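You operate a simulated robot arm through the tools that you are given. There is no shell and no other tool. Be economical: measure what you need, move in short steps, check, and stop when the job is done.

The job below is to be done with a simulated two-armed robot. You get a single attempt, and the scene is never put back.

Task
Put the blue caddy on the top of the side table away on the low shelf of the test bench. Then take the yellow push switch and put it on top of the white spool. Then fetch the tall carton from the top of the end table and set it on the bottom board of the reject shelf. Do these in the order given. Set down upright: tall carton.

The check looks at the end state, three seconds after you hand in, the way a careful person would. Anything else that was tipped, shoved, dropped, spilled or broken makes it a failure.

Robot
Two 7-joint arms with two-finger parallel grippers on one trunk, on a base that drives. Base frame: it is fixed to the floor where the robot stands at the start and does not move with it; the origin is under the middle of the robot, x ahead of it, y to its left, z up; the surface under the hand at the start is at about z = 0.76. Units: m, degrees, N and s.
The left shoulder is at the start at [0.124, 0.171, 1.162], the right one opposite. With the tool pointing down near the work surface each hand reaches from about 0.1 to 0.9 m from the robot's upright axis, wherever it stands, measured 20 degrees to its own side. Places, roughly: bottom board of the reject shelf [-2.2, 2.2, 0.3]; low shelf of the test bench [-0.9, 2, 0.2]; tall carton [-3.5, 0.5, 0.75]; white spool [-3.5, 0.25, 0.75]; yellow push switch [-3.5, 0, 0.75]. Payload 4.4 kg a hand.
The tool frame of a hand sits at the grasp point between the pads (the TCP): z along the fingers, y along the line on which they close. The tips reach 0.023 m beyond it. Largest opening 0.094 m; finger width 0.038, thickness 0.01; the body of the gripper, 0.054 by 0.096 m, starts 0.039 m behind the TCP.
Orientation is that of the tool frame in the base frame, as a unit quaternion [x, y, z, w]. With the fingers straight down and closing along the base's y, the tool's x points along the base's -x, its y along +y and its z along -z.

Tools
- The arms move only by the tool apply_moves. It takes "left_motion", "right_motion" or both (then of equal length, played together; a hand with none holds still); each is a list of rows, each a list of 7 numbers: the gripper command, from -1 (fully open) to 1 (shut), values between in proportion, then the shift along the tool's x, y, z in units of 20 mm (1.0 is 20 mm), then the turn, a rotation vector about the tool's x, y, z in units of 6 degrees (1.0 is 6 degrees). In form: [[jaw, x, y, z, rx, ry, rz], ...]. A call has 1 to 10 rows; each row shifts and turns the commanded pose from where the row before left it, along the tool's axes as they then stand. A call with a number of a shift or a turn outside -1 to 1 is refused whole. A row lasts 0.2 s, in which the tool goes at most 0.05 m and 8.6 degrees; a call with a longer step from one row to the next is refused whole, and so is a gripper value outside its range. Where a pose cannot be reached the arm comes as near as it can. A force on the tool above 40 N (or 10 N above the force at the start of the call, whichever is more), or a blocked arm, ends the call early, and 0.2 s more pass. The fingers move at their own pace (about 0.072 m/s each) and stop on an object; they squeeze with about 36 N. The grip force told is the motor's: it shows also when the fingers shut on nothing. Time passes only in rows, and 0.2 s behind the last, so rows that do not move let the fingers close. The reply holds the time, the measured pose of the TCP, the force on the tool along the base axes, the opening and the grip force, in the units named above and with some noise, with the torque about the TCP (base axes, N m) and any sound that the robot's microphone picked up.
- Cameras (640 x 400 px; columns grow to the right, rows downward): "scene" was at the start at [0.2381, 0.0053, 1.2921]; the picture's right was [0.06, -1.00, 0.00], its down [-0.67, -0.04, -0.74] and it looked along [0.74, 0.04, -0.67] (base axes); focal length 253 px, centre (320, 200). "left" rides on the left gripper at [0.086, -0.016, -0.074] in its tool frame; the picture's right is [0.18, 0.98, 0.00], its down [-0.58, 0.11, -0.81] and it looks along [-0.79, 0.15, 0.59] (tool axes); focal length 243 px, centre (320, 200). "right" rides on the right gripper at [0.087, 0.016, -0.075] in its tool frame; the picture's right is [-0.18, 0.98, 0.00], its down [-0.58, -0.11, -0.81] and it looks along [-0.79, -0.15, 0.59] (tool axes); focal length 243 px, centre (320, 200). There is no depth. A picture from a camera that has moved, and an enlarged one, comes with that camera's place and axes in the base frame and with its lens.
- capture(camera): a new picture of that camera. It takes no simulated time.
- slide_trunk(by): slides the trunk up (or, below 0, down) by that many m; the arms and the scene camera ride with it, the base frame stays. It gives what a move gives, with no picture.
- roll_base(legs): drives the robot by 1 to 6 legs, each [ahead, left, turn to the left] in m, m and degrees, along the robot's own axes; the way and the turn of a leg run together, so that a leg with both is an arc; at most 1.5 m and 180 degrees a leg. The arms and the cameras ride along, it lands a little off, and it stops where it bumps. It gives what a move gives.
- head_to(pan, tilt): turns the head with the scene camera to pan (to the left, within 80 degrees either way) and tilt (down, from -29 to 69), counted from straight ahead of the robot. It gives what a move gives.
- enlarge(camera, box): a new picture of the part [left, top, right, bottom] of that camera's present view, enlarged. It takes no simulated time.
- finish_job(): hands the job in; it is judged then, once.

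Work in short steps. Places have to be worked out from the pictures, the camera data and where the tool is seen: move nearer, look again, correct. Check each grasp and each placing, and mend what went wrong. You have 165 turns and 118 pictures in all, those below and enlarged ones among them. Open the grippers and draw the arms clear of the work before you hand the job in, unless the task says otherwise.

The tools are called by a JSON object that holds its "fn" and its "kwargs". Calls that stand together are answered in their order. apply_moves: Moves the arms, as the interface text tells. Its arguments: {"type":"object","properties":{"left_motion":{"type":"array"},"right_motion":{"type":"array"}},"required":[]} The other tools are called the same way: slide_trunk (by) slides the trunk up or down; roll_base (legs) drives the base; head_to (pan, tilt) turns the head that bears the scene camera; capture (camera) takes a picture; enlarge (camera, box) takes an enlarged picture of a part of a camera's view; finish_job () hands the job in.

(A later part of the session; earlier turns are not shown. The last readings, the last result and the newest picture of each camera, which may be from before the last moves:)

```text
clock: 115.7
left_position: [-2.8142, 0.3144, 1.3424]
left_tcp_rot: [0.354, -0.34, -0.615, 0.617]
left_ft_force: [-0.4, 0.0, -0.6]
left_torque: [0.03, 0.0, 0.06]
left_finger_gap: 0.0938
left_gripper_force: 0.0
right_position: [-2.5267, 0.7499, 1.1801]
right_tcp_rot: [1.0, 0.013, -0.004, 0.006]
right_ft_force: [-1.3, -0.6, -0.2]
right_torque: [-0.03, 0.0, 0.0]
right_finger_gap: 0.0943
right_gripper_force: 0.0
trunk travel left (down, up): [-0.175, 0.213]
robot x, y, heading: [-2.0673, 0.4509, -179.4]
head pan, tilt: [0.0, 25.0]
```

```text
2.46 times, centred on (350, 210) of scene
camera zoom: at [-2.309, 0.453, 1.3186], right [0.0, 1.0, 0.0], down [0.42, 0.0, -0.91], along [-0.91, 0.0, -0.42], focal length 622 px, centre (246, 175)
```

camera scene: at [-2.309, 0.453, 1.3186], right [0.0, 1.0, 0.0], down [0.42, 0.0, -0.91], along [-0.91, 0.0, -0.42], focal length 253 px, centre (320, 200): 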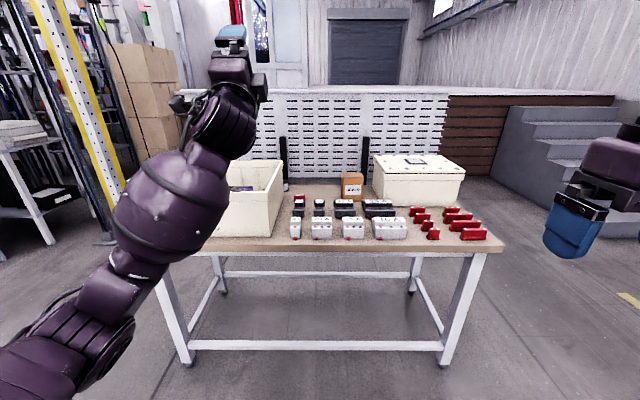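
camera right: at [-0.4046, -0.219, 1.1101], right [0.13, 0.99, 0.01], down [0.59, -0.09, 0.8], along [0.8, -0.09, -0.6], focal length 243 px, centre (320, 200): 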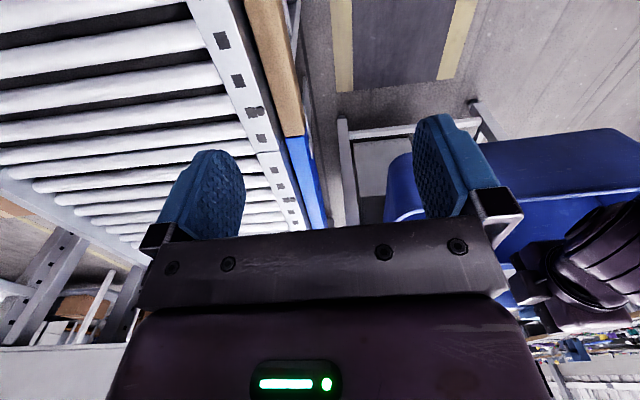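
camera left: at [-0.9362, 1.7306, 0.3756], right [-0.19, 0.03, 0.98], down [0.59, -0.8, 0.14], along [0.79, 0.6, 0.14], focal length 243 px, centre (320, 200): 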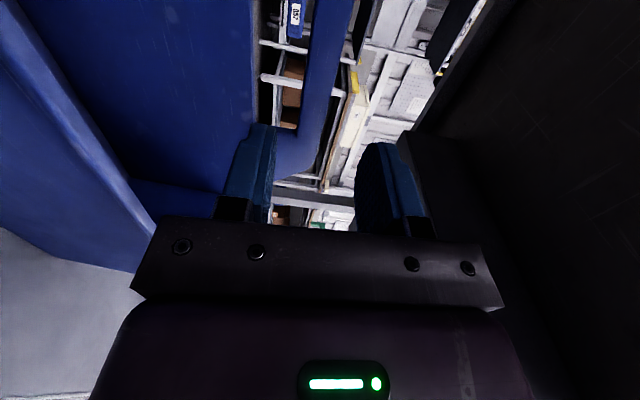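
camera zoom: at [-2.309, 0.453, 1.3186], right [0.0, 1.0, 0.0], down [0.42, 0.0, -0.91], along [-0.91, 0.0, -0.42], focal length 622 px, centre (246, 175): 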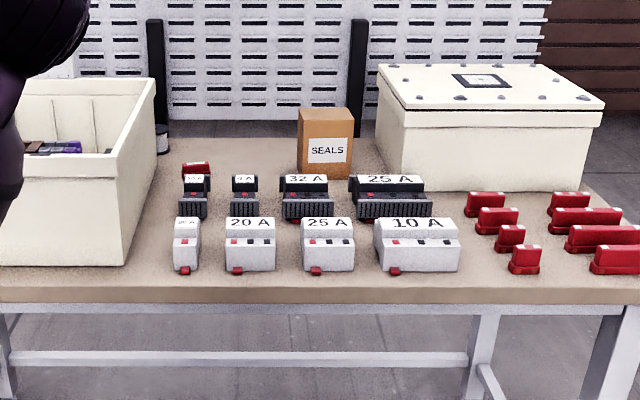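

The SEALS carton is at about (-3.6, 0.63), spool near (-3.6, 0.27); the switch is hidden by the arm/tote. I return the left hand to fingers-down to clear the view.

{"fn": "apply_moves", "kwargs": {"left_motion": [[-1, 0, 0, 0, 0.92, 0.92, -0.51], [-1, 0, 0, 0, 0.92, 0.92, -0.51], [-1, 0, 0, 0, 0.92, 0.92, -0.51], [-1, 0, 0, 0, 0.92, 0.92, -0.51], [-1, 0, 0, 0, 0.92, 0.92, -0.51], [-1, 0, 0, 0, 0.92, 0.92, -0.51], [-1, 0, 0, 0, 0.92, 0.92, -0.51], [-1, 0, 0, 0, 0.92, 0.92, -0.51], [-1, 0, 0, 0, 0.92, 0.92, -0.51], [-1, 0, 0, 0, 0.92, 0.92, -0.51]]}}

{"fn": "apply_moves", "kwargs": {"left_motion": [[-1, 0, 0, 0, 0.92, 0.92, -0.51], [-1, 0, 0, 0, 0.92, 0.92, -0.51], [-1, 0, 0, 0, 0.92, 0.92, -0.51], [-1, 0, 0, 0, 0.92, 0.92, -0.51], [-1, 0, 0, 0, 0.92, 0.92, -0.51], [-1, 0, 0, 0, 0.92, 0.92, -0.51], [-1, 0, 0, 0, 0.4, 0.4, -0.2], [-1, 0, 0, 0, 0, 0, 0]]}}

```text
clock: 117.8
left_position: [-2.8134, 0.3171, 1.3436]
left_tcp_rot: [0.888, -0.166, -0.302, 0.304]
left_ft_force: [0.9, 0.3, 1.0]
left_torque: [-0.02, 0.03, 0.06]
left_finger_gap: 0.094
left_gripper_force: 0.0
right_position: [-2.5272, 0.7517, 1.1796]
right_tcp_rot: [1.0, 0.014, -0.005, 0.008]
right_ft_force: [-1.1, 0.5, -0.7]
right_torque: [-0.04, 0.03, -0.03]
right_finger_gap: 0.0941
right_gripper_force: 0.0
trunk travel left (down, up): [-0.175, 0.213]
robot x, y, heading: [-2.0664, 0.4528, -179.5]
head pan, tilt: [0.0, 25.0]
```

```text
clock: 118.7
left_position: [-2.8352, 0.2697, 1.2614]
left_tcp_rot: [0.962, -0.069, -0.106, 0.24]
left_ft_force: [1.5, 1.0, 1.1]
left_torque: [-0.02, 0.04, -0.01]
left_finger_gap: 0.0939
left_gripper_force: 0.1
right_position: [-2.5254, 0.7513, 1.1793]
right_tcp_rot: [1.0, 0.013, -0.005, 0.008]
right_ft_force: [0.1, 0.0, -1.2]
right_torque: [-0.02, 0.06, -0.01]
right_finger_gap: 0.094
right_gripper_force: 0.1
trunk travel left (down, up): [-0.175, 0.213]
robot x, y, heading: [-2.0662, 0.4531, -180.1]
head pan, tilt: [0.0, 25.0]
stopped in row 4 (left hand): the arm was blocked; the commanded pose is now the measured one
```

Almost there; move down as I finish rotating.

{"fn": "apply_moves", "kwargs": {"left_motion": [[-1, 0, 0, 1, 0, 0, 0], [-1, 0, 0, 1, 0, 0, 0], [-1, 0, 0, 1, 0, 0, 0], [-1, 0, 0, 1, 0.76, 0.34, -0.22], [-1, 0, 0, 1, 0.76, 0.34, -0.22], [-1, 0, 0, 0, 0.76, 0.34, -0.22], [-1, 0, 0, 0, 0.76, 0.34, -0.22], [-1, 0, 0, 0, 0.76, 0.34, -0.22], [-1, 0, 0, 0, 0.76, 0.34, -0.22], [-1, 0, 0, 0, 0, 0, 0]]}}

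{"fn": "capture", "kwargs": {"camera": "scene"}}

```text
clock: 120.7
left_position: [-2.8548, 0.2136, 1.2286]
left_tcp_rot: [0.991, 0.01, -0.046, 0.123]
left_ft_force: [0.9, -1.2, -0.6]
left_torque: [-0.02, -0.01, 0.0]
left_finger_gap: 0.0939
left_gripper_force: 0.0
right_position: [-2.5255, 0.7491, 1.1807]
right_tcp_rot: [1.0, 0.014, -0.004, 0.007]
right_ft_force: [-0.8, -0.3, 0.2]
right_torque: [0.02, -0.01, 0.0]
right_finger_gap: 0.0941
right_gripper_force: 0.1
trunk travel left (down, up): [-0.175, 0.213]
robot x, y, heading: [-2.0661, 0.4562, -179.6]
head pan, tilt: [0.0, 25.0]
stopped in row 10 (left hand): the arm was blocked; the commanded pose is now the measured one
```

```text
69 pictures are left
camera scene: at [-2.3076, 0.4519, 1.3192], right [-0.01, 1.0, 0.0], down [0.42, 0.0, -0.91], along [-0.91, 0.0, -0.42], focal length 253 px, centre (320, 200)
```

scene: 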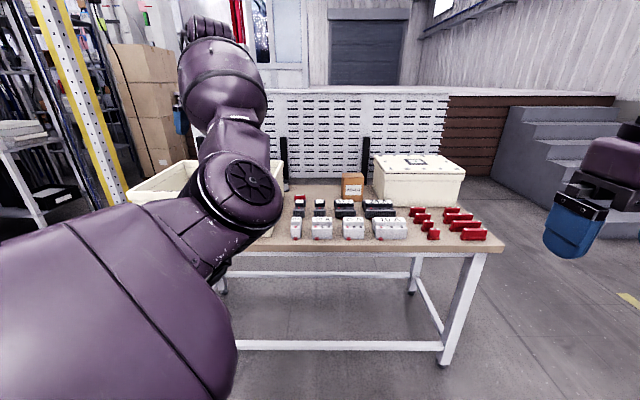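

The elbow is in an awkward posture; I bring the hand toward its original neutral place (lower and nearer) to see whether the arm relaxes.

{"fn": "apply_moves", "kwargs": {"left_motion": [[-1, 0, 0, 1, 0.2, 0.1, -0.1], [-1, 0, 0, 1, 0.2, 0.1, -0.1], [-1, 0, 0, 1, 0.2, 0.1, -0.1], [-1, 0, 0, 1, 0.2, 0.1, -0.1], [-1, 0, 0, 1, 0.2, 0.1, -0.1], [-1, 0, 0, 1, 0.2, 0.1, -0.1], [-1, 0, 0, 1, 0.2, 0.1, -0.1], [-1, 0, 0, 1, 0.2, 0.1, -0.1], [-1, 0, 0, 1, 0.2, 0.1, -0.1], [-1, 0, 0, 0, 0, 0, 0]]}}

{"fn": "capture", "kwargs": {"camera": "scene"}}

```text
clock: 122.9
left_position: [-2.8663, 0.1888, 1.0505]
left_tcp_rot: [0.998, 0.056, -0.006, 0.028]
left_ft_force: [-0.9, 0.1, 0.3]
left_torque: [-0.02, -0.02, 0.03]
left_finger_gap: 0.0938
left_gripper_force: 0.1
right_position: [-2.5274, 0.7499, 1.1796]
right_tcp_rot: [1.0, 0.013, -0.004, 0.006]
right_ft_force: [-0.3, -0.4, 0.0]
right_torque: [0.01, -0.01, -0.01]
right_finger_gap: 0.094
right_gripper_force: 0.1
trunk travel left (down, up): [-0.175, 0.213]
robot x, y, heading: [-2.0635, 0.4524, -179.8]
head pan, tilt: [0.0, 25.0]
```

```text
68 pictures are left
camera scene: at [-2.3087, 0.4525, 1.3188], right [-0.01, 1.0, 0.0], down [0.42, 0.0, -0.91], along [-0.91, -0.01, -0.42], focal length 253 px, centre (320, 200)
```

scene: 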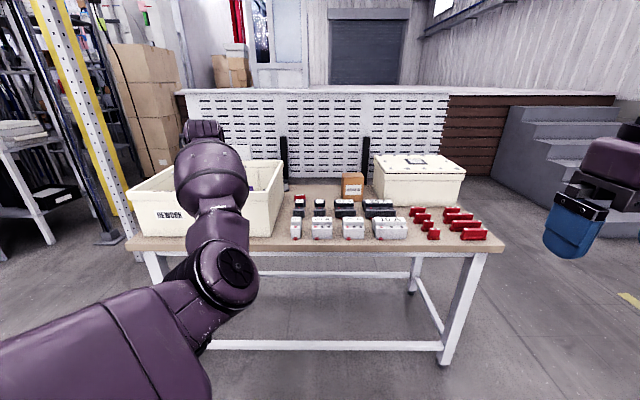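

Better. Raise the left hand slightly, then drive 0.45 m closer and look with head and left camera.

{"fn": "apply_moves", "kwargs": {"left_motion": [[-1, 0, 0, -1, 0, 0, 0], [-1, 0, 0, -1, 0, 0, 0], [-1, 0, 0, -1, 0, 0, 0], [-1, 0, 0, -1, 0, 0, 0]]}}

{"fn": "roll_base", "kwargs": {"legs": [[0.4, 0.1, 0]]}}

{"fn": "head_to", "kwargs": {"pan": 0, "tilt": 38}}

{"fn": "capture", "kwargs": {"camera": "scene"}}

{"fn": "capture", "kwargs": {"camera": "left"}}

```text
clock: 123.9
left_position: [-2.8652, 0.1926, 1.1292]
left_tcp_rot: [0.998, 0.054, -0.006, 0.027]
left_ft_force: [0.0, 0.2, 0.0]
left_torque: [0.02, 0.06, -0.03]
left_finger_gap: 0.0941
left_gripper_force: 0.1
right_position: [-2.5259, 0.7493, 1.18]
right_tcp_rot: [1.0, 0.013, -0.004, 0.007]
right_ft_force: [0.8, -0.1, -0.3]
right_torque: [0.01, 0.01, 0.03]
right_finger_gap: 0.094
right_gripper_force: 0.0
trunk travel left (down, up): [-0.175, 0.213]
robot x, y, heading: [-2.0653, 0.4558, -179.6]
head pan, tilt: [0.0, 25.0]
```

```text
clock: 126.4
left_position: [-3.2655, 0.0903, 1.1294]
left_tcp_rot: [0.998, 0.055, -0.004, 0.027]
left_ft_force: [0.8, 0.2, -0.2]
left_torque: [0.01, -0.02, 0.03]
left_finger_gap: 0.0942
left_gripper_force: 0.1
right_position: [-2.9286, 0.6473, 1.1807]
right_tcp_rot: [1.0, 0.014, -0.004, 0.007]
right_ft_force: [1.0, 1.0, -0.3]
right_torque: [-0.03, -0.04, -0.03]
right_finger_gap: 0.0941
right_gripper_force: 0.1
trunk travel left (down, up): [-0.175, 0.213]
robot x, y, heading: [-2.4677, 0.3524, -179.5]
head pan, tilt: [0.0, 25.0]
```

```text
clock: 127.2
left_position: [-3.2651, 0.0905, 1.1293]
left_tcp_rot: [0.998, 0.055, -0.005, 0.027]
left_ft_force: [0.6, 0.3, 0.4]
left_torque: [0.0, 0.01, 0.05]
left_finger_gap: 0.094
left_gripper_force: 0.1
right_position: [-2.9284, 0.6477, 1.1795]
right_tcp_rot: [1.0, 0.013, -0.005, 0.007]
right_ft_force: [0.2, -0.3, -0.3]
right_torque: [0.0, 0.0, -0.02]
right_finger_gap: 0.094
right_gripper_force: 0.0
trunk travel left (down, up): [-0.175, 0.213]
robot x, y, heading: [-2.4671, 0.3503, -179.5]
head pan, tilt: [0.0, 38.0]
```

```text
67 pictures are left
camera scene: at [-2.7037, 0.3504, 1.2983], right [-0.01, 1.0, 0.0], down [0.62, 0.0, -0.79], along [-0.79, -0.01, -0.62], focal length 253 px, centre (320, 200)
```

scene: 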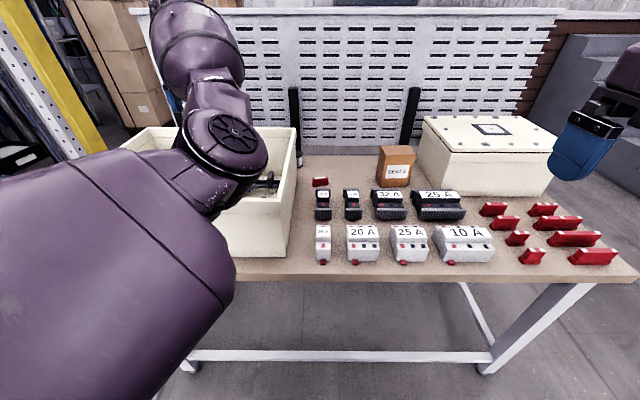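

```text
66 pictures are left
camera left: at [-3.1796, 0.1205, 1.2019], right [0.29, -0.96, 0.05], down [-0.56, -0.13, 0.82], along [-0.78, -0.27, -0.57], focal length 243 px, centre (320, 200)
```

left: 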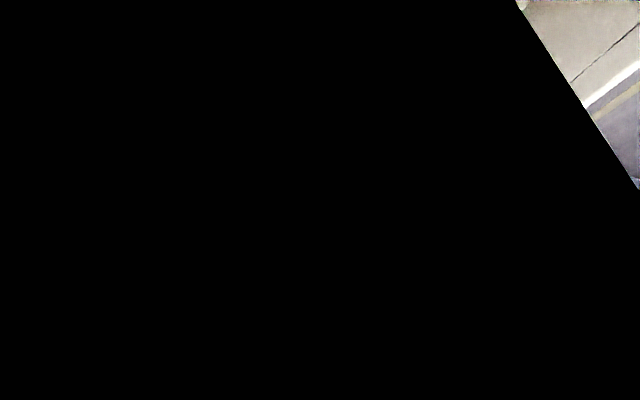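

The left camera is blocked in this arm posture. Let me enlarge around the tote and its surroundings to find the spool and the yellow switch.

{"fn": "enlarge", "kwargs": {"camera": "scene", "box": [180, 100, 460, 280]}}

{"fn": "capture", "kwargs": {"camera": "right"}}

```text
2.22 times, centred on (320, 190) of scene
camera zoom: at [-2.7037, 0.3504, 1.2983], right [-0.01, 1.0, 0.0], down [0.62, 0.0, -0.79], along [-0.79, -0.01, -0.62], focal length 562 px, centre (320, 222)
```

zoom: 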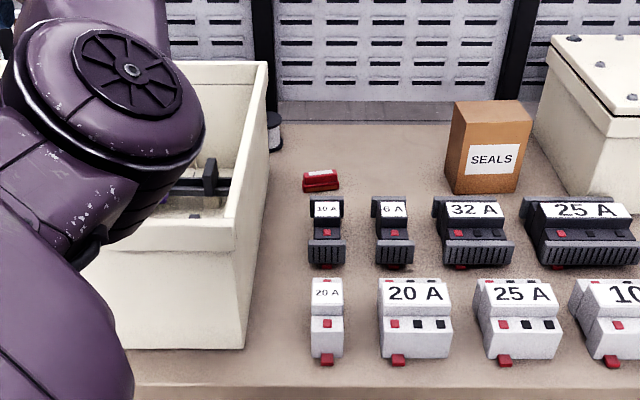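

```text
64 pictures are left
camera right: at [-2.8393, 0.6342, 1.2535], right [-0.16, -0.99, 0.02], down [-0.58, 0.1, 0.81], along [-0.8, 0.12, -0.59], focal length 243 px, centre (320, 200)
```

right: 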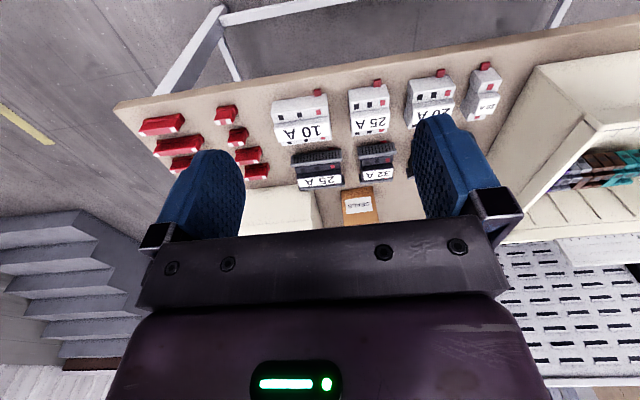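

I see the spool behind the tote's right rear corner (~(-3.59, 0.26)); the switch must be behind the tote near y≈0. I pull the left hand back to relax the arm and raise the trunk for a better view.

{"fn": "apply_moves", "kwargs": {"left_motion": [[-1, 1, 0, 0, 0, 0, 0], [-1, 1, 0, 0, 0, 0, 0], [-1, 1, 0, 0, 0, 0, 0], [-1, 1, 0, 0, 0, 0, 0], [-1, 1, 0, 0, 0, 0, 0], [-1, 1, 0, 0, 0, 0, 0], [-1, 1, 0, 0, 0, 0, 0], [-1, 1, 0, 0, 0, 0, 0], [-1, 1, 0, 0, 0, 0, 0]]}}

{"fn": "slide_trunk", "kwargs": {"by": 0.21}}

{"fn": "head_to", "kwargs": {"pan": 15, "tilt": 40}}

{"fn": "capture", "kwargs": {"camera": "scene"}}

```text
clock: 128.2
left_position: [-3.1768, -0.0116, 1.1142]
left_tcp_rot: [0.988, 0.147, 0.01, 0.05]
left_ft_force: [-1.1, 0.0, -0.8]
left_torque: [0.02, -0.04, 0.01]
left_finger_gap: 0.0941
left_gripper_force: 0.1
right_position: [-2.9279, 0.6463, 1.1798]
right_tcp_rot: [1.0, 0.014, -0.005, 0.007]
right_ft_force: [-0.2, -0.7, 0.1]
right_torque: [0.0, -0.03, 0.0]
right_finger_gap: 0.0938
right_gripper_force: 0.1
trunk travel left (down, up): [-0.175, 0.213]
robot x, y, heading: [-2.4679, 0.3524, -179.6]
head pan, tilt: [0.0, 38.0]
stopped in row 4 (left hand): the arm was blocked; the commanded pose is now the measured one
```

```text
clock: 130.4
left_position: [-3.1785, -0.0045, 1.323]
left_tcp_rot: [0.989, 0.143, 0.01, 0.048]
left_ft_force: [0.7, -1.0, 0.1]
left_torque: [0.01, 0.01, 0.0]
left_finger_gap: 0.0939
left_gripper_force: 0.1
right_position: [-2.9284, 0.6464, 1.3886]
right_tcp_rot: [1.0, 0.014, -0.004, 0.007]
right_ft_force: [0.0, -0.4, 0.0]
right_torque: [0.0, -0.02, 0.02]
right_finger_gap: 0.094
right_gripper_force: 0.0
trunk travel left (down, up): [-0.385, 0.003]
robot x, y, heading: [-2.4671, 0.3535, -179.5]
head pan, tilt: [0.0, 38.0]
```

```text
clock: 131.2
left_position: [-3.1796, -0.0042, 1.3236]
left_tcp_rot: [0.989, 0.142, 0.011, 0.049]
left_ft_force: [0.4, 0.4, 0.1]
left_torque: [0.03, -0.04, 0.04]
left_finger_gap: 0.0941
left_gripper_force: 0.0
right_position: [-2.9281, 0.6475, 1.3891]
right_tcp_rot: [1.0, 0.014, -0.004, 0.006]
right_ft_force: [-1.0, 0.2, 0.9]
right_torque: [-0.02, -0.01, -0.02]
right_finger_gap: 0.0942
right_gripper_force: 0.1
trunk travel left (down, up): [-0.385, 0.003]
robot x, y, heading: [-2.4643, 0.354, -179.6]
head pan, tilt: [15.0, 40.0]
```

```text
63 pictures are left
camera scene: at [-2.6045, 0.3292, 1.5151], right [-0.27, 0.96, 0.0], down [0.62, 0.17, -0.77], along [-0.74, -0.2, -0.64], focal length 253 px, centre (320, 200)
```

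scene: 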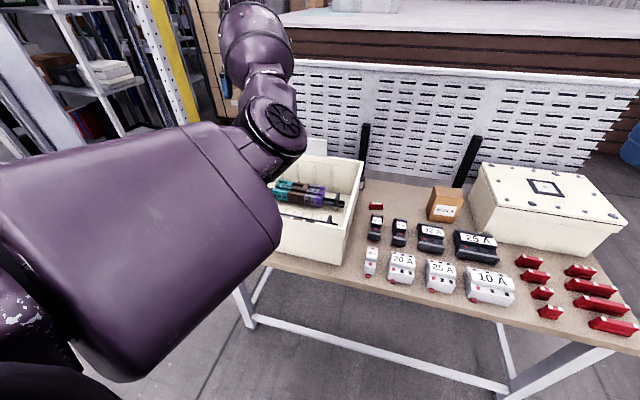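

The left upper arm blocks the view. I back off 0.5 m, lower the trunk to normal, and sweep the left hand out to the left and down to unfold the arm.

{"fn": "roll_base", "kwargs": {"legs": [[-0.5, 0, 0]]}}

{"fn": "slide_trunk", "kwargs": {"by": -0.21}}

{"fn": "apply_moves", "kwargs": {"left_motion": [[-1, 0, 1, 0.8, 0, 0, 0], [-1, 0, 1, 0.8, 0, 0, 0], [-1, 0, 1, 0.8, 0, 0, 0], [-1, 0, 1, 0.8, 0, 0, 0], [-1, 0, 1, 0.8, 0, 0, 0], [-1, 0, 1, 0.8, 0, 0, 0], [-1, 0, 1, 0.8, 0, 0, 0], [-1, 0, 1, 0, 0, 0, 0], [-1, 0, 1, 0, 0, 0, 0], [-1, 0, 1, 0, 0, 0, 0]]}}

{"fn": "head_to", "kwargs": {"pan": 20, "tilt": 25}}

{"fn": "capture", "kwargs": {"camera": "scene"}}

```text
clock: 134.1
left_position: [-2.6789, -0.0006, 1.324]
left_tcp_rot: [0.989, 0.141, 0.012, 0.049]
left_ft_force: [0.6, 0.9, 0.6]
left_torque: [-0.02, 0.03, -0.05]
left_finger_gap: 0.0941
left_gripper_force: 0.1
right_position: [-2.427, 0.6512, 1.3895]
right_tcp_rot: [1.0, 0.014, -0.005, 0.007]
right_ft_force: [0.1, 0.2, 0.3]
right_torque: [-0.01, 0.0, 0.01]
right_finger_gap: 0.0941
right_gripper_force: 0.0
trunk travel left (down, up): [-0.385, 0.003]
robot x, y, heading: [-1.9671, 0.3531, -179.6]
head pan, tilt: [15.0, 40.0]
```

```text
clock: 136.4
left_position: [-2.6767, -0.0062, 1.1149]
left_tcp_rot: [0.988, 0.147, 0.01, 0.052]
left_ft_force: [-0.1, 0.3, 0.3]
left_torque: [0.01, -0.04, -0.01]
left_finger_gap: 0.094
left_gripper_force: 0.0
right_position: [-2.4261, 0.6524, 1.1805]
right_tcp_rot: [1.0, 0.014, -0.005, 0.007]
right_ft_force: [-0.3, 0.0, -0.1]
right_torque: [0.04, 0.02, 0.03]
right_finger_gap: 0.0941
right_gripper_force: 0.2
trunk travel left (down, up): [-0.175, 0.213]
robot x, y, heading: [-1.9665, 0.3558, -179.7]
head pan, tilt: [15.0, 40.0]
```

```text
clock: 138.6
left_position: [-2.6202, -0.2034, 1.0223]
left_tcp_rot: [0.989, 0.141, 0.011, 0.048]
left_ft_force: [-0.2, -0.5, -0.4]
left_torque: [-0.02, 0.01, -0.01]
left_finger_gap: 0.0939
left_gripper_force: 0.0
right_position: [-2.4279, 0.6502, 1.18]
right_tcp_rot: [1.0, 0.014, -0.004, 0.007]
right_ft_force: [0.3, 0.5, 0.6]
right_torque: [-0.02, 0.0, 0.01]
right_finger_gap: 0.0939
right_gripper_force: 0.1
trunk travel left (down, up): [-0.175, 0.213]
robot x, y, heading: [-1.9684, 0.3569, -179.8]
head pan, tilt: [15.0, 40.0]
```

```text
clock: 139.4
left_position: [-2.6202, -0.203, 1.0226]
left_tcp_rot: [0.989, 0.142, 0.011, 0.049]
left_ft_force: [-0.2, 0.6, -0.1]
left_torque: [0.0, -0.03, 0.03]
left_finger_gap: 0.094
left_gripper_force: 0.0
right_position: [-2.4278, 0.651, 1.1788]
right_tcp_rot: [1.0, 0.013, -0.005, 0.007]
right_ft_force: [0.0, -0.8, 0.5]
right_torque: [-0.01, 0.01, 0.0]
right_finger_gap: 0.094
right_gripper_force: 0.1
trunk travel left (down, up): [-0.175, 0.213]
robot x, y, heading: [-1.964, 0.3535, -179.9]
head pan, tilt: [20.0, 25.0]
```

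```text
62 pictures are left
camera scene: at [-2.2039, 0.3225, 1.3185], right [-0.35, 0.94, 0.0], down [0.4, 0.15, -0.91], along [-0.85, -0.32, -0.42], focal length 253 px, centre (320, 200)
```

scene: 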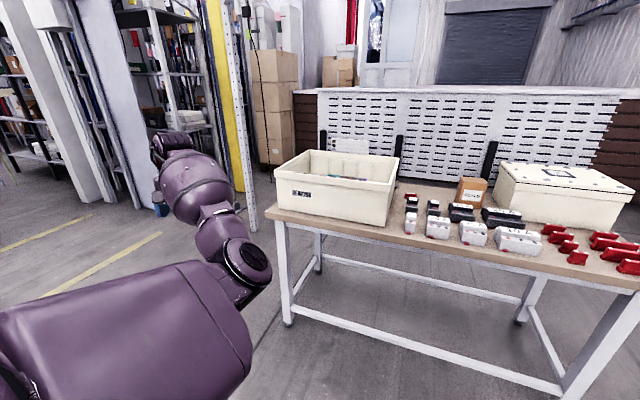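

The left side is now clear. To see behind the tote I'll drive to about (-2.62, -0.2) so the right hand camera hovers over the rear strip.

{"fn": "roll_base", "kwargs": {"legs": [[0.3, 0.3, 0], [0.35, 0.25, 0]]}}

{"fn": "apply_moves", "kwargs": {"right_motion": [[-1, -1, 0, 0, 0, 0, 0], [-1, -1, 0, 0, 0, 0, 0], [-1, -1, 0, 0, 0, 0, 0], [-1, -1, 0, 0, 0, 0, 0], [-1, -1, 0, 0, 0, 0, 0], [-1, -1, 0, 0, 0, 0, 0], [-1, -1, 0, 0, 0, 0, 0], [-1, -1, 0, 0, 0, 0, 0], [-1, -1, 0, 0, 0, 0, 0], [-1, 0, 0, 0, 0, 0, 0]]}}

{"fn": "capture", "kwargs": {"camera": "right"}}

{"fn": "head_to", "kwargs": {"pan": 0, "tilt": 35}}

{"fn": "capture", "kwargs": {"camera": "scene"}}

```text
clock: 144.9
left_position: [-3.2677, -0.7485, 1.0213]
left_tcp_rot: [0.989, 0.14, 0.01, 0.049]
left_ft_force: [-0.4, 0.0, -0.4]
left_torque: [-0.03, 0.0, -0.03]
left_finger_gap: 0.0937
left_gripper_force: 0.1
right_position: [-3.0725, 0.1042, 1.1792]
right_tcp_rot: [1.0, 0.013, -0.004, 0.008]
right_ft_force: [0.1, -0.1, 0.3]
right_torque: [0.03, -0.01, 0.0]
right_finger_gap: 0.094
right_gripper_force: 0.1
trunk travel left (down, up): [-0.175, 0.213]
robot x, y, heading: [-2.6124, -0.1909, -179.8]
head pan, tilt: [20.0, 25.0]
```

```text
clock: 147.1
left_position: [-3.2654, -0.7477, 1.0237]
left_tcp_rot: [0.989, 0.14, 0.01, 0.049]
left_ft_force: [0.0, 0.5, 0.5]
left_torque: [-0.01, 0.05, -0.01]
left_finger_gap: 0.094
left_gripper_force: 0.1
right_position: [-3.2521, 0.1007, 1.1813]
right_tcp_rot: [1.0, 0.013, -0.005, 0.007]
right_ft_force: [0.3, -0.5, 0.6]
right_torque: [0.0, 0.0, 0.01]
right_finger_gap: 0.0943
right_gripper_force: 0.1
trunk travel left (down, up): [-0.175, 0.213]
robot x, y, heading: [-2.6103, -0.192, -179.8]
head pan, tilt: [20.0, 25.0]
```

```text
61 pictures are left
camera right: at [-3.1639, 0.0874, 1.2555], right [-0.16, -0.99, 0.02], down [-0.58, 0.11, 0.81], along [-0.8, 0.12, -0.59], focal length 243 px, centre (320, 200)
```

right: 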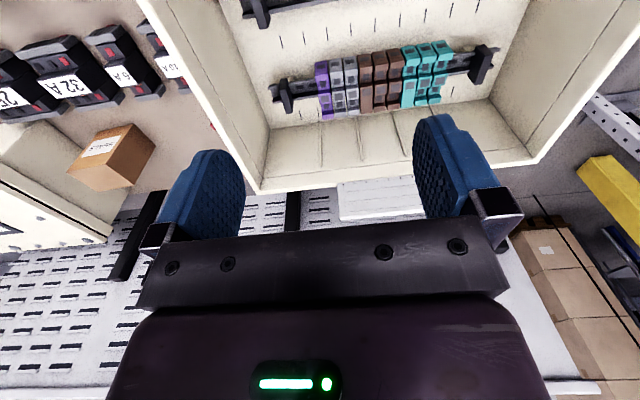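

```text
clock: 148.0
left_position: [-3.2666, -0.7479, 1.0215]
left_tcp_rot: [0.989, 0.141, 0.011, 0.048]
left_ft_force: [0.3, 0.6, -0.2]
left_torque: [0.02, 0.0, 0.02]
left_finger_gap: 0.094
left_gripper_force: 0.1
right_position: [-3.2528, 0.101, 1.1812]
right_tcp_rot: [1.0, 0.013, -0.005, 0.007]
right_ft_force: [0.6, -0.1, 0.4]
right_torque: [-0.03, -0.01, 0.01]
right_finger_gap: 0.094
right_gripper_force: 0.0
trunk travel left (down, up): [-0.175, 0.213]
robot x, y, heading: [-2.6191, -0.1943, -179.7]
head pan, tilt: [0.0, 35.0]
```

```text
60 pictures are left
camera scene: at [-2.8514, -0.1927, 1.3029], right [0.0, 1.0, 0.0], down [0.57, 0.0, -0.82], along [-0.82, 0.0, -0.57], focal length 253 px, centre (320, 200)
```

scene: 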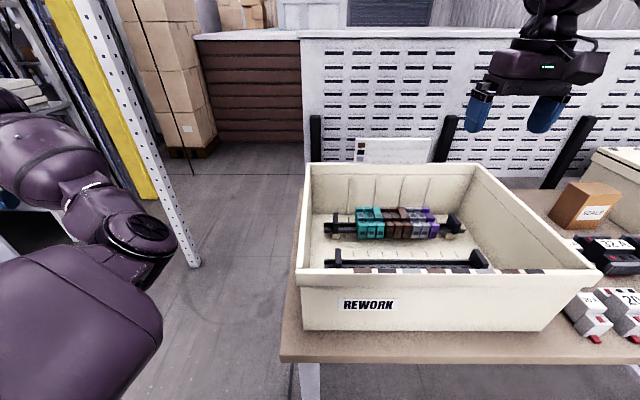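

The tote holds terminal blocks only; the switch must be in the strip behind it. Move the right hand 0.16 m further forward to look down there.

{"fn": "apply_moves", "kwargs": {"right_motion": [[-1, -1, 0, 0, 0, 0, 0], [-1, -1, 0, 0, 0, 0, 0], [-1, -1, 0, 0, 0, 0, 0], [-1, -1, 0, 0, 0, 0, 0], [-1, -1, 0, 0, 0, 0, 0], [-1, -1, 0, 0, 0, 0, 0], [-1, -1, 0, 0, 0, 0, 0], [-1, -1, 0, 0, 0, 0, 0], [-1, 0, 0, 0, 0, 0, 0]]}}

{"fn": "capture", "kwargs": {"camera": "right"}}

```text
clock: 150.0
left_position: [-3.2679, -0.7474, 1.0222]
left_tcp_rot: [0.989, 0.141, 0.011, 0.049]
left_ft_force: [0.1, -0.2, 0.4]
left_torque: [-0.03, -0.02, 0.02]
left_finger_gap: 0.094
left_gripper_force: 0.1
right_position: [-3.3077, 0.1054, 1.1818]
right_tcp_rot: [1.0, 0.012, -0.004, 0.007]
right_ft_force: [-0.2, 0.5, 0.5]
right_torque: [0.01, -0.03, -0.03]
right_finger_gap: 0.0941
right_gripper_force: 0.1
right hand out of reach, approached as far as the arm can: row 3, 4, 5, 6, 7, 8
trunk travel left (down, up): [-0.175, 0.213]
robot x, y, heading: [-2.6113, -0.1951, -179.9]
head pan, tilt: [0.0, 35.0]
```

```text
59 pictures are left
camera right: at [-3.2188, 0.0916, 1.2552], right [-0.16, -0.99, 0.02], down [-0.58, 0.11, 0.81], along [-0.8, 0.12, -0.59], focal length 243 px, centre (320, 200)
```

right: 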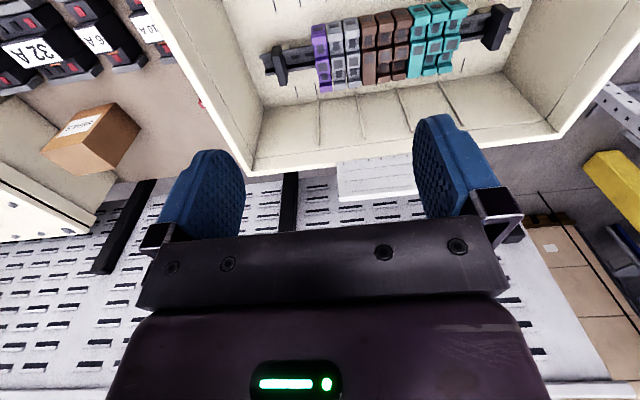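

Reach is limited at this height; lower the trunk 0.1 m and advance.

{"fn": "slide_trunk", "kwargs": {"by": -0.1}}

{"fn": "apply_moves", "kwargs": {"right_motion": [[-1, -1, 0, 0, 0, 0, 0], [-1, -1, 0, 0, 0, 0, 0], [-1, -1, 0, 0, 0, 0, 0], [-1, -1, 0, 0, 0, 0, 0], [-1, -1, 0, 0, 0, 0, 0], [-1, -1, 0, 0, 0, 0, 0], [-1, -1, 0, 0, 0, 0, 0], [-1, 0, 0, 0, 0, 0, 0]]}}

{"fn": "capture", "kwargs": {"camera": "right"}}

```text
clock: 151.3
left_position: [-3.2655, -0.7479, 0.9264]
left_tcp_rot: [0.989, 0.141, 0.008, 0.049]
left_ft_force: [0.5, -0.1, -0.2]
left_torque: [-0.03, 0.03, -0.01]
left_finger_gap: 0.0939
left_gripper_force: 0.0
right_position: [-3.3061, 0.1045, 1.0847]
right_tcp_rot: [1.0, 0.012, -0.006, 0.006]
right_ft_force: [0.7, 0.0, -0.1]
right_torque: [-0.02, 0.01, -0.01]
right_finger_gap: 0.094
right_gripper_force: 0.0
trunk travel left (down, up): [-0.075, 0.313]
robot x, y, heading: [-2.6146, -0.1905, -179.9]
head pan, tilt: [0.0, 35.0]
```

```text
clock: 153.1
left_position: [-3.2673, -0.7482, 0.922]
left_tcp_rot: [0.989, 0.142, 0.01, 0.049]
left_ft_force: [-1.0, 0.2, -0.2]
left_torque: [0.0, 0.02, -0.01]
left_finger_gap: 0.0941
left_gripper_force: 0.1
right_position: [-3.417, 0.1026, 1.082]
right_tcp_rot: [1.0, 0.011, -0.003, 0.007]
right_ft_force: [-0.8, -0.5, -0.2]
right_torque: [0.03, -0.01, 0.01]
right_finger_gap: 0.0941
right_gripper_force: 0.0
right hand out of reach, approached as far as the arm can: row 6, 7
trunk travel left (down, up): [-0.075, 0.313]
robot x, y, heading: [-2.6123, -0.1906, -179.9]
head pan, tilt: [0.0, 35.0]
```

```text
58 pictures are left
camera right: at [-3.3286, 0.0892, 1.1558], right [-0.16, -0.99, 0.02], down [-0.58, 0.11, 0.81], along [-0.8, 0.12, -0.59], focal length 243 px, centre (320, 200)
```

right: 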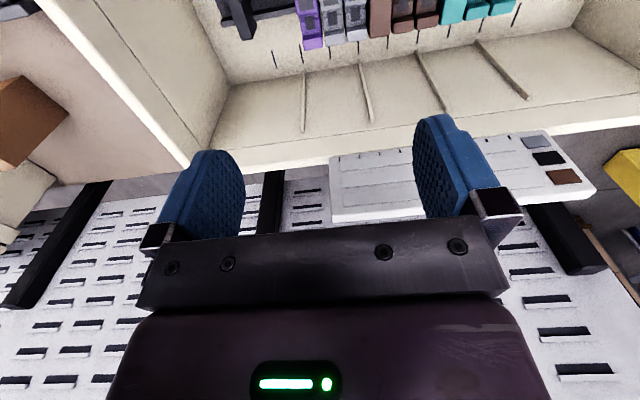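

The hand itself occludes the strip. Drive 0.14 m forward so the hand is over the strip.

{"fn": "roll_base", "kwargs": {"legs": [[0.14, 0, 0]]}}

{"fn": "capture", "kwargs": {"camera": "right"}}

{"fn": "capture", "kwargs": {"camera": "scene"}}

```text
clock: 154.4
left_position: [-3.4082, -0.7483, 0.9223]
left_tcp_rot: [0.989, 0.139, 0.011, 0.05]
left_ft_force: [-0.2, 0.0, 0.5]
left_torque: [0.02, -0.02, 0.03]
left_finger_gap: 0.0939
left_gripper_force: 0.0
right_position: [-3.5566, 0.1033, 1.0829]
right_tcp_rot: [1.0, 0.012, -0.005, 0.007]
right_ft_force: [0.0, -0.4, 0.3]
right_torque: [-0.02, -0.03, 0.0]
right_finger_gap: 0.0941
right_gripper_force: 0.2
trunk travel left (down, up): [-0.075, 0.313]
robot x, y, heading: [-2.752, -0.1955, -179.7]
head pan, tilt: [0.0, 35.0]
```

```text
57 pictures are left
camera right: at [-3.4677, 0.0891, 1.1565], right [-0.16, -0.99, 0.02], down [-0.58, 0.11, 0.81], along [-0.8, 0.12, -0.59], focal length 243 px, centre (320, 200)
```

right: 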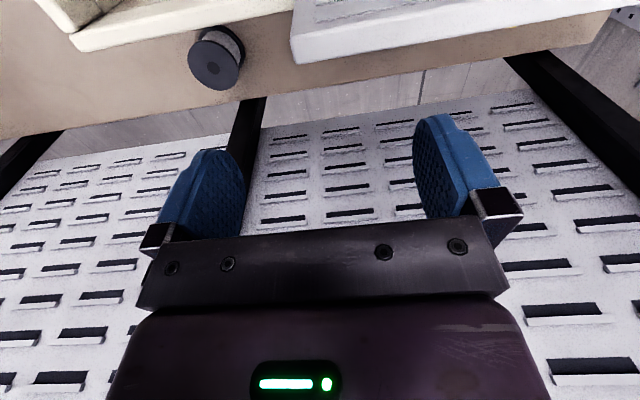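

```text
56 pictures are left
camera scene: at [-3.0916, -0.1933, 1.1808], right [0.0, 1.0, 0.0], down [0.57, 0.0, -0.82], along [-0.82, 0.0, -0.57], focal length 253 px, centre (320, 200)
```

scene: 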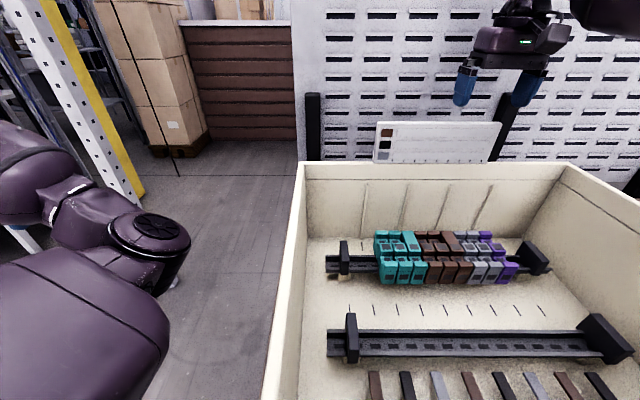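

I see the spool at ~(-3.59, 0.24) and a white placard behind the tote hiding the y≈0 spot. Check the left camera's view from the table's left end.

{"fn": "capture", "kwargs": {"camera": "left"}}

{"fn": "enlarge", "kwargs": {"camera": "right", "box": [120, 0, 640, 130]}}

```text
55 pictures are left
camera left: at [-3.33, -0.7006, 0.995], right [0.45, -0.89, 0.1], down [-0.56, -0.19, 0.81], along [-0.7, -0.42, -0.58], focal length 243 px, centre (320, 200)
```

left: 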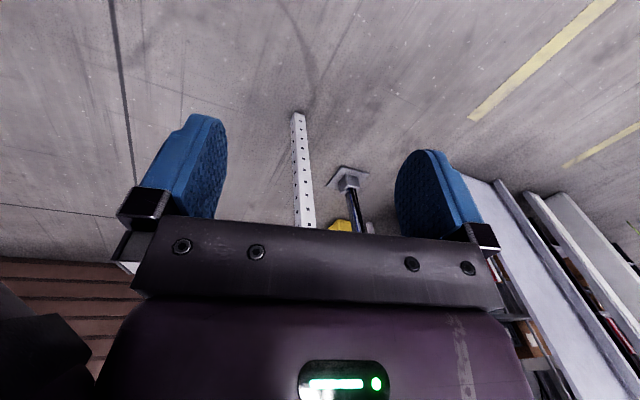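

```text
1.23 times, centred on (380, 65) of right
camera zoom: at [-3.4677, 0.0891, 1.1565], right [-0.16, -0.99, 0.02], down [-0.58, 0.11, 0.81], along [-0.8, 0.12, -0.59], focal length 299 px, centre (246, 366)
```

zoom: 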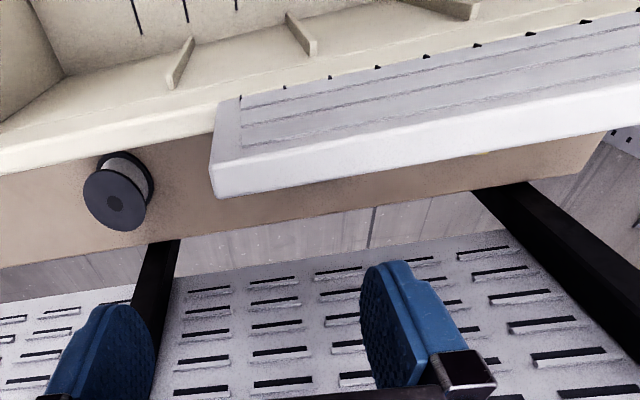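

The left camera works again. I'll move the right hand to y≈0.35 and yaw it 90° so its camera looks along the strip behind the tote toward y≈0.

{"fn": "apply_moves", "kwargs": {"right_motion": [[-1, 0, -1, 0, 0, 0, 0], [-1, 0, -1, 0, 0, 0, 0], [-1, 0, -1, 0, 0, 0, 0], [-1, 0, -1, 0, 0, 0, 0], [-1, 0, -1, 0, 0, 0, 0], [-1, 0, -1, 0, 0, 0, 0], [-1, 0, -1, 0, 0, 0, 0], [-1, 0, -1, 0, 0, 0, 0], [-1, 0, -1, 0, 0, 0, 0], [-1, 0, -1, 0, 0, 0, 0]]}}

{"fn": "apply_moves", "kwargs": {"right_motion": [[-1, 0, 0, 0, 0, 0, -1], [-1, 0, 0, 0, 0, 0, -1], [-1, 0, 0, 0, 0, 0, -1], [-1, 0, 0, 0, 0, 0, -1], [-1, 0, 0, 0, 0, 0, -1], [-1, 0, 0, 0, 0, 0, -1], [-1, 0, 0, 0, 0, 0, -1], [-1, 0, 0, 0, 0, 0, -1], [-1, 0, 0, 0, 0, 0, -1], [-1, 0, 0, 0, 0, 0, -1]]}}

{"fn": "capture", "kwargs": {"camera": "right"}}

```text
clock: 156.6
left_position: [-3.4073, -0.7462, 0.9206]
left_tcp_rot: [0.989, 0.14, 0.011, 0.05]
left_ft_force: [-1.2, -0.1, -0.1]
left_torque: [0.0, -0.01, 0.01]
left_finger_gap: 0.094
left_gripper_force: 0.1
right_position: [-3.5569, 0.2723, 1.0696]
right_tcp_rot: [1.0, 0.015, -0.001, 0.008]
right_ft_force: [-0.3, 0.1, 0.1]
right_torque: [-0.01, 0.01, -0.01]
right_finger_gap: 0.0939
right_gripper_force: 0.0
right hand out of reach, approached as far as the arm can: row 9, 10
trunk travel left (down, up): [-0.075, 0.313]
robot x, y, heading: [-2.7536, -0.1889, -179.8]
head pan, tilt: [0.0, 35.0]
```

```text
clock: 158.8
left_position: [-3.4071, -0.7484, 0.9223]
left_tcp_rot: [0.989, 0.14, 0.01, 0.048]
left_ft_force: [-0.7, 0.8, 0.0]
left_torque: [-0.02, 0.0, 0.03]
left_finger_gap: 0.0939
left_gripper_force: 0.1
right_position: [-3.5028, 0.2182, 1.1022]
right_tcp_rot: [0.989, 0.144, -0.005, 0.008]
right_ft_force: [-1.0, 0.1, -0.3]
right_torque: [0.02, -0.01, 0.02]
right_finger_gap: 0.0942
right_gripper_force: 0.0
right hand out of reach, approached as far as the arm can: row 1, 2, 3, 4, 5, 6, 7, 8, 9, 10
trunk travel left (down, up): [-0.075, 0.313]
robot x, y, heading: [-2.7505, -0.1918, -180.0]
head pan, tilt: [0.0, 35.0]
```

```text
53 pictures are left
camera right: at [-3.4137, 0.2281, 1.1766], right [0.1, -0.99, 0.01], down [-0.58, -0.05, 0.81], along [-0.81, -0.09, -0.59], focal length 243 px, centre (320, 200)
```

right: 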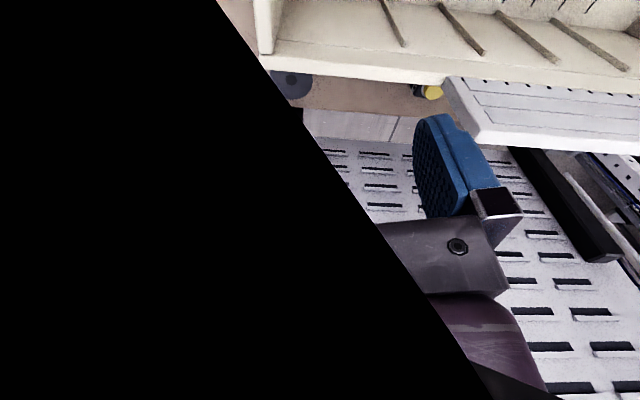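

Found it: a yellow object at ≈(-3.61, 0.02) in the strip behind the tote. Best approach is from the table's left end, facing +y. I back out, retract the right hand and check the floor on the left.

{"fn": "roll_base", "kwargs": {"legs": [[-0.3, 0, 0]]}}

{"fn": "apply_moves", "kwargs": {"right_motion": [[-1, 1, 0, 0, 0, 0, 0.4], [-1, 1, 0, 0, 0, 0, 0.4], [-1, 1, 0, 0, 0, 0, 0.4], [-1, 1, 0, 0, 0, 0, 0.4], [-1, 1, 0, 0, 0, 0, 0.4], [-1, 1, 0, 0, 0, 0, 0.4], [-1, 1, 0, 0, 0, 0, 0.4], [-1, 1, 0, 0, 0, 0, 0], [-1, 1, 0, 0, 0, 0, 0], [-1, 1, 0, 0, 0, 0, 0]]}}

{"fn": "head_to", "kwargs": {"pan": 45, "tilt": 30}}

{"fn": "capture", "kwargs": {"camera": "scene"}}

```text
clock: 160.9
left_position: [-3.1053, -0.7465, 0.9231]
left_tcp_rot: [0.989, 0.139, 0.011, 0.048]
left_ft_force: [0.2, 0.6, -0.7]
left_torque: [-0.03, 0.03, 0.0]
left_finger_gap: 0.0942
left_gripper_force: 0.0
right_position: [-3.199, 0.2203, 1.1023]
right_tcp_rot: [0.989, 0.144, -0.004, 0.008]
right_ft_force: [0.1, 0.2, 0.1]
right_torque: [0.01, 0.0, 0.0]
right_finger_gap: 0.0938
right_gripper_force: 0.1
trunk travel left (down, up): [-0.075, 0.313]
robot x, y, heading: [-2.4487, -0.1917, -180.0]
head pan, tilt: [0.0, 35.0]
```

```text
clock: 163.1
left_position: [-3.1055, -0.7456, 0.9205]
left_tcp_rot: [0.989, 0.14, 0.009, 0.049]
left_ft_force: [-0.2, 0.3, 0.7]
left_torque: [0.0, -0.01, -0.03]
left_finger_gap: 0.0941
left_gripper_force: 0.1
right_position: [-3.0025, 0.2411, 1.1019]
right_tcp_rot: [1.0, -0.002, -0.004, 0.007]
right_ft_force: [0.1, 0.6, 0.1]
right_torque: [-0.01, -0.01, 0.02]
right_finger_gap: 0.0939
right_gripper_force: 0.1
trunk travel left (down, up): [-0.075, 0.313]
robot x, y, heading: [-2.4495, -0.1906, -179.9]
head pan, tilt: [0.0, 35.0]
```

```text
clock: 164.2
left_position: [-3.1061, -0.747, 0.9226]
left_tcp_rot: [0.989, 0.139, 0.01, 0.048]
left_ft_force: [0.6, -0.1, -0.1]
left_torque: [-0.01, 0.02, -0.02]
left_finger_gap: 0.094
left_gripper_force: 0.0
right_position: [-3.0023, 0.2419, 1.1019]
right_tcp_rot: [1.0, -0.002, -0.002, 0.008]
right_ft_force: [-0.2, 0.4, -0.7]
right_torque: [-0.02, 0.01, 0.01]
right_finger_gap: 0.094
right_gripper_force: 0.1
trunk travel left (down, up): [-0.075, 0.313]
robot x, y, heading: [-2.451, -0.192, -179.9]
head pan, tilt: [45.0, 30.0]
```

```text
52 pictures are left
camera scene: at [-2.7651, -0.2559, 1.1886], right [-0.71, 0.71, 0.0], down [0.35, 0.35, -0.87], along [-0.61, -0.61, -0.5], focal length 253 px, centre (320, 200)
```

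scene: 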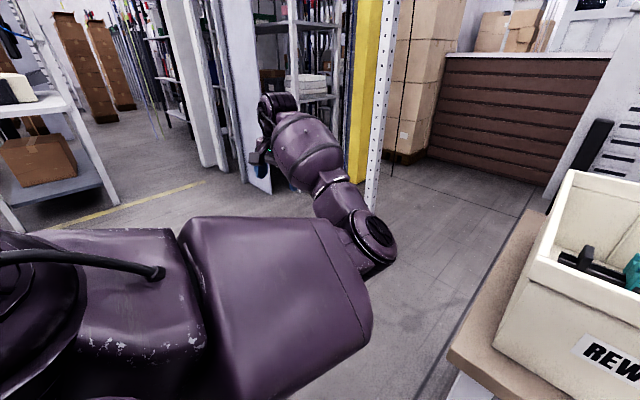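

The floor on the left is free. I drive left and turn right to face +y.

{"fn": "roll_base", "kwargs": {"legs": [[0, 0.7, 0], [0, 0, -90]]}}

{"fn": "head_to", "kwargs": {"pan": 40, "tilt": 30}}

{"fn": "capture", "kwargs": {"camera": "scene"}}

```text
clock: 174.7
left_position: [-2.991, -0.2267, 0.9233]
left_tcp_rot: [0.792, -0.608, -0.029, 0.042]
left_ft_force: [-0.5, 0.4, 0.7]
left_torque: [0.0, 0.0, 0.0]
left_finger_gap: 0.0938
left_gripper_force: 0.1
right_position: [-2.0054, -0.3508, 1.1027]
right_tcp_rot: [-0.698, 0.716, 0.007, -0.003]
right_ft_force: [-0.2, 0.1, 0.0]
right_torque: [0.03, 0.0, 0.02]
right_finger_gap: 0.0938
right_gripper_force: 0.0
trunk travel left (down, up): [-0.075, 0.313]
robot x, y, heading: [-2.4471, -0.8909, 88.9]
head pan, tilt: [45.0, 30.0]
```

```text
clock: 175.3
left_position: [-2.9901, -0.2279, 0.9216]
left_tcp_rot: [0.792, -0.608, -0.028, 0.042]
left_ft_force: [-0.2, -0.3, -1.0]
left_torque: [-0.01, 0.0, -0.01]
left_finger_gap: 0.0941
left_gripper_force: 0.0
right_position: [-2.006, -0.3505, 1.1022]
right_tcp_rot: [-0.698, 0.716, 0.007, -0.003]
right_ft_force: [-0.2, 0.5, 0.2]
right_torque: [0.0, -0.02, -0.01]
right_finger_gap: 0.0941
right_gripper_force: 0.1
trunk travel left (down, up): [-0.075, 0.313]
robot x, y, heading: [-2.4511, -0.894, 88.9]
head pan, tilt: [40.0, 30.0]
```

```text
51 pictures are left
camera scene: at [-2.5002, -0.5703, 1.1886], right [0.78, 0.63, 0.0], down [0.31, -0.39, -0.87], along [-0.54, 0.67, -0.5], focal length 253 px, centre (320, 200)
```

scene: 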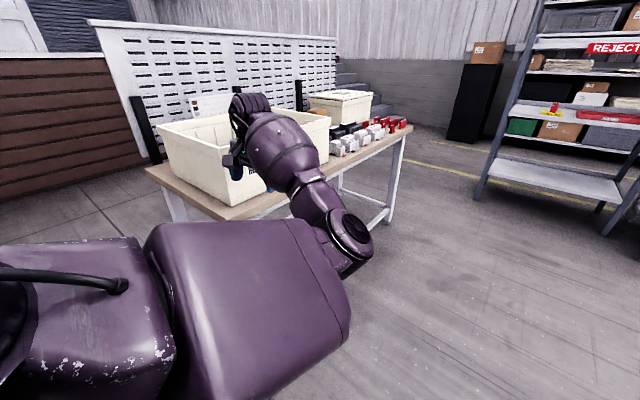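

The left elbow is tucked inward, which would hit the tote. I back off and try pitching the hand to horizontal to get the elbow back to the outside.

{"fn": "roll_base", "kwargs": {"legs": [[-0.5, 0, 0]]}}

{"fn": "apply_moves", "kwargs": {"left_motion": [[-1, 0, 0, -1, 0, -1, 0], [-1, 0, 0, -1, 0, -1, 0], [-1, 0, 0, -1, 0, -1, 0], [-1, 0, 0, -1, 0, -1, 0], [-1, 0, 0, -0.6, 0, -1, 0], [-1, 0, 0, 0, 0, -1, 0], [-1, 0, 0, 0, 0, -1, 0], [-1, 0, 0, 0, 0, -1, 0], [-1, 0, 0, 0, 0, -1, 0], [-1, 0, 0, 0, 0, -1, 0]]}}

{"fn": "head_to", "kwargs": {"pan": 30, "tilt": 35}}

{"fn": "capture", "kwargs": {"camera": "scene"}}

```text
clock: 177.4
left_position: [-3.0085, -0.5523, 0.9185]
left_tcp_rot: [0.799, -0.6, -0.026, 0.046]
left_ft_force: [-0.1, 1.0, 0.7]
left_torque: [0.04, -0.02, -0.01]
left_finger_gap: 0.0941
left_gripper_force: 0.1
right_position: [-2.0246, -0.6478, 1.0981]
right_tcp_rot: [0.711, -0.703, 0.002, 0.002]
right_ft_force: [0.7, -0.2, -0.5]
right_torque: [0.02, -0.03, 0.0]
right_finger_gap: 0.0939
right_gripper_force: 0.0
trunk travel left (down, up): [-0.075, 0.313]
robot x, y, heading: [-2.4549, -1.2137, 90.3]
head pan, tilt: [40.0, 30.0]
stopped in leg 1: the robot was blocked; the commanded pose is now the measured one
```

```text
clock: 179.6
left_position: [-2.9928, -0.5622, 1.0045]
left_tcp_rot: [0.677, -0.544, -0.421, -0.26]
left_ft_force: [-0.6, 0.8, -0.4]
left_torque: [0.01, -0.01, 0.0]
left_finger_gap: 0.0939
left_gripper_force: 0.1
right_position: [-2.0234, -0.6477, 1.0961]
right_tcp_rot: [0.711, -0.703, 0.005, 0.005]
right_ft_force: [-0.1, -0.4, 0.2]
right_torque: [0.0, 0.01, -0.02]
right_finger_gap: 0.0939
right_gripper_force: 0.1
trunk travel left (down, up): [-0.075, 0.313]
robot x, y, heading: [-2.4547, -1.2176, 89.9]
head pan, tilt: [40.0, 30.0]
```

```text
clock: 180.3
left_position: [-2.9934, -0.5629, 1.0052]
left_tcp_rot: [0.678, -0.544, -0.42, -0.259]
left_ft_force: [0.9, 0.9, -0.2]
left_torque: [0.0, -0.01, 0.01]
left_finger_gap: 0.0937
left_gripper_force: 0.2
right_position: [-2.0231, -0.6497, 1.0943]
right_tcp_rot: [0.71, -0.704, 0.004, 0.004]
right_ft_force: [-0.7, 0.0, -0.3]
right_torque: [-0.03, 0.0, 0.0]
right_finger_gap: 0.094
right_gripper_force: 0.1
trunk travel left (down, up): [-0.075, 0.313]
robot x, y, heading: [-2.4572, -1.2172, 90.0]
head pan, tilt: [30.0, 35.0]
```

```text
50 pictures are left
camera scene: at [-2.4941, -0.873, 1.177], right [0.87, 0.5, -0.01], down [0.28, -0.51, -0.81], along [-0.41, 0.7, -0.58], focal length 253 px, centre (320, 200)
```

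scene: 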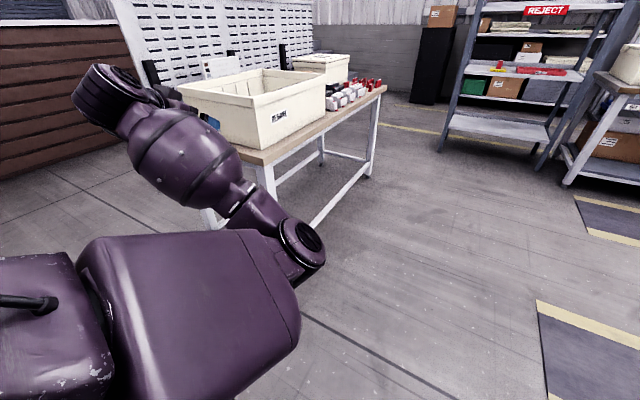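

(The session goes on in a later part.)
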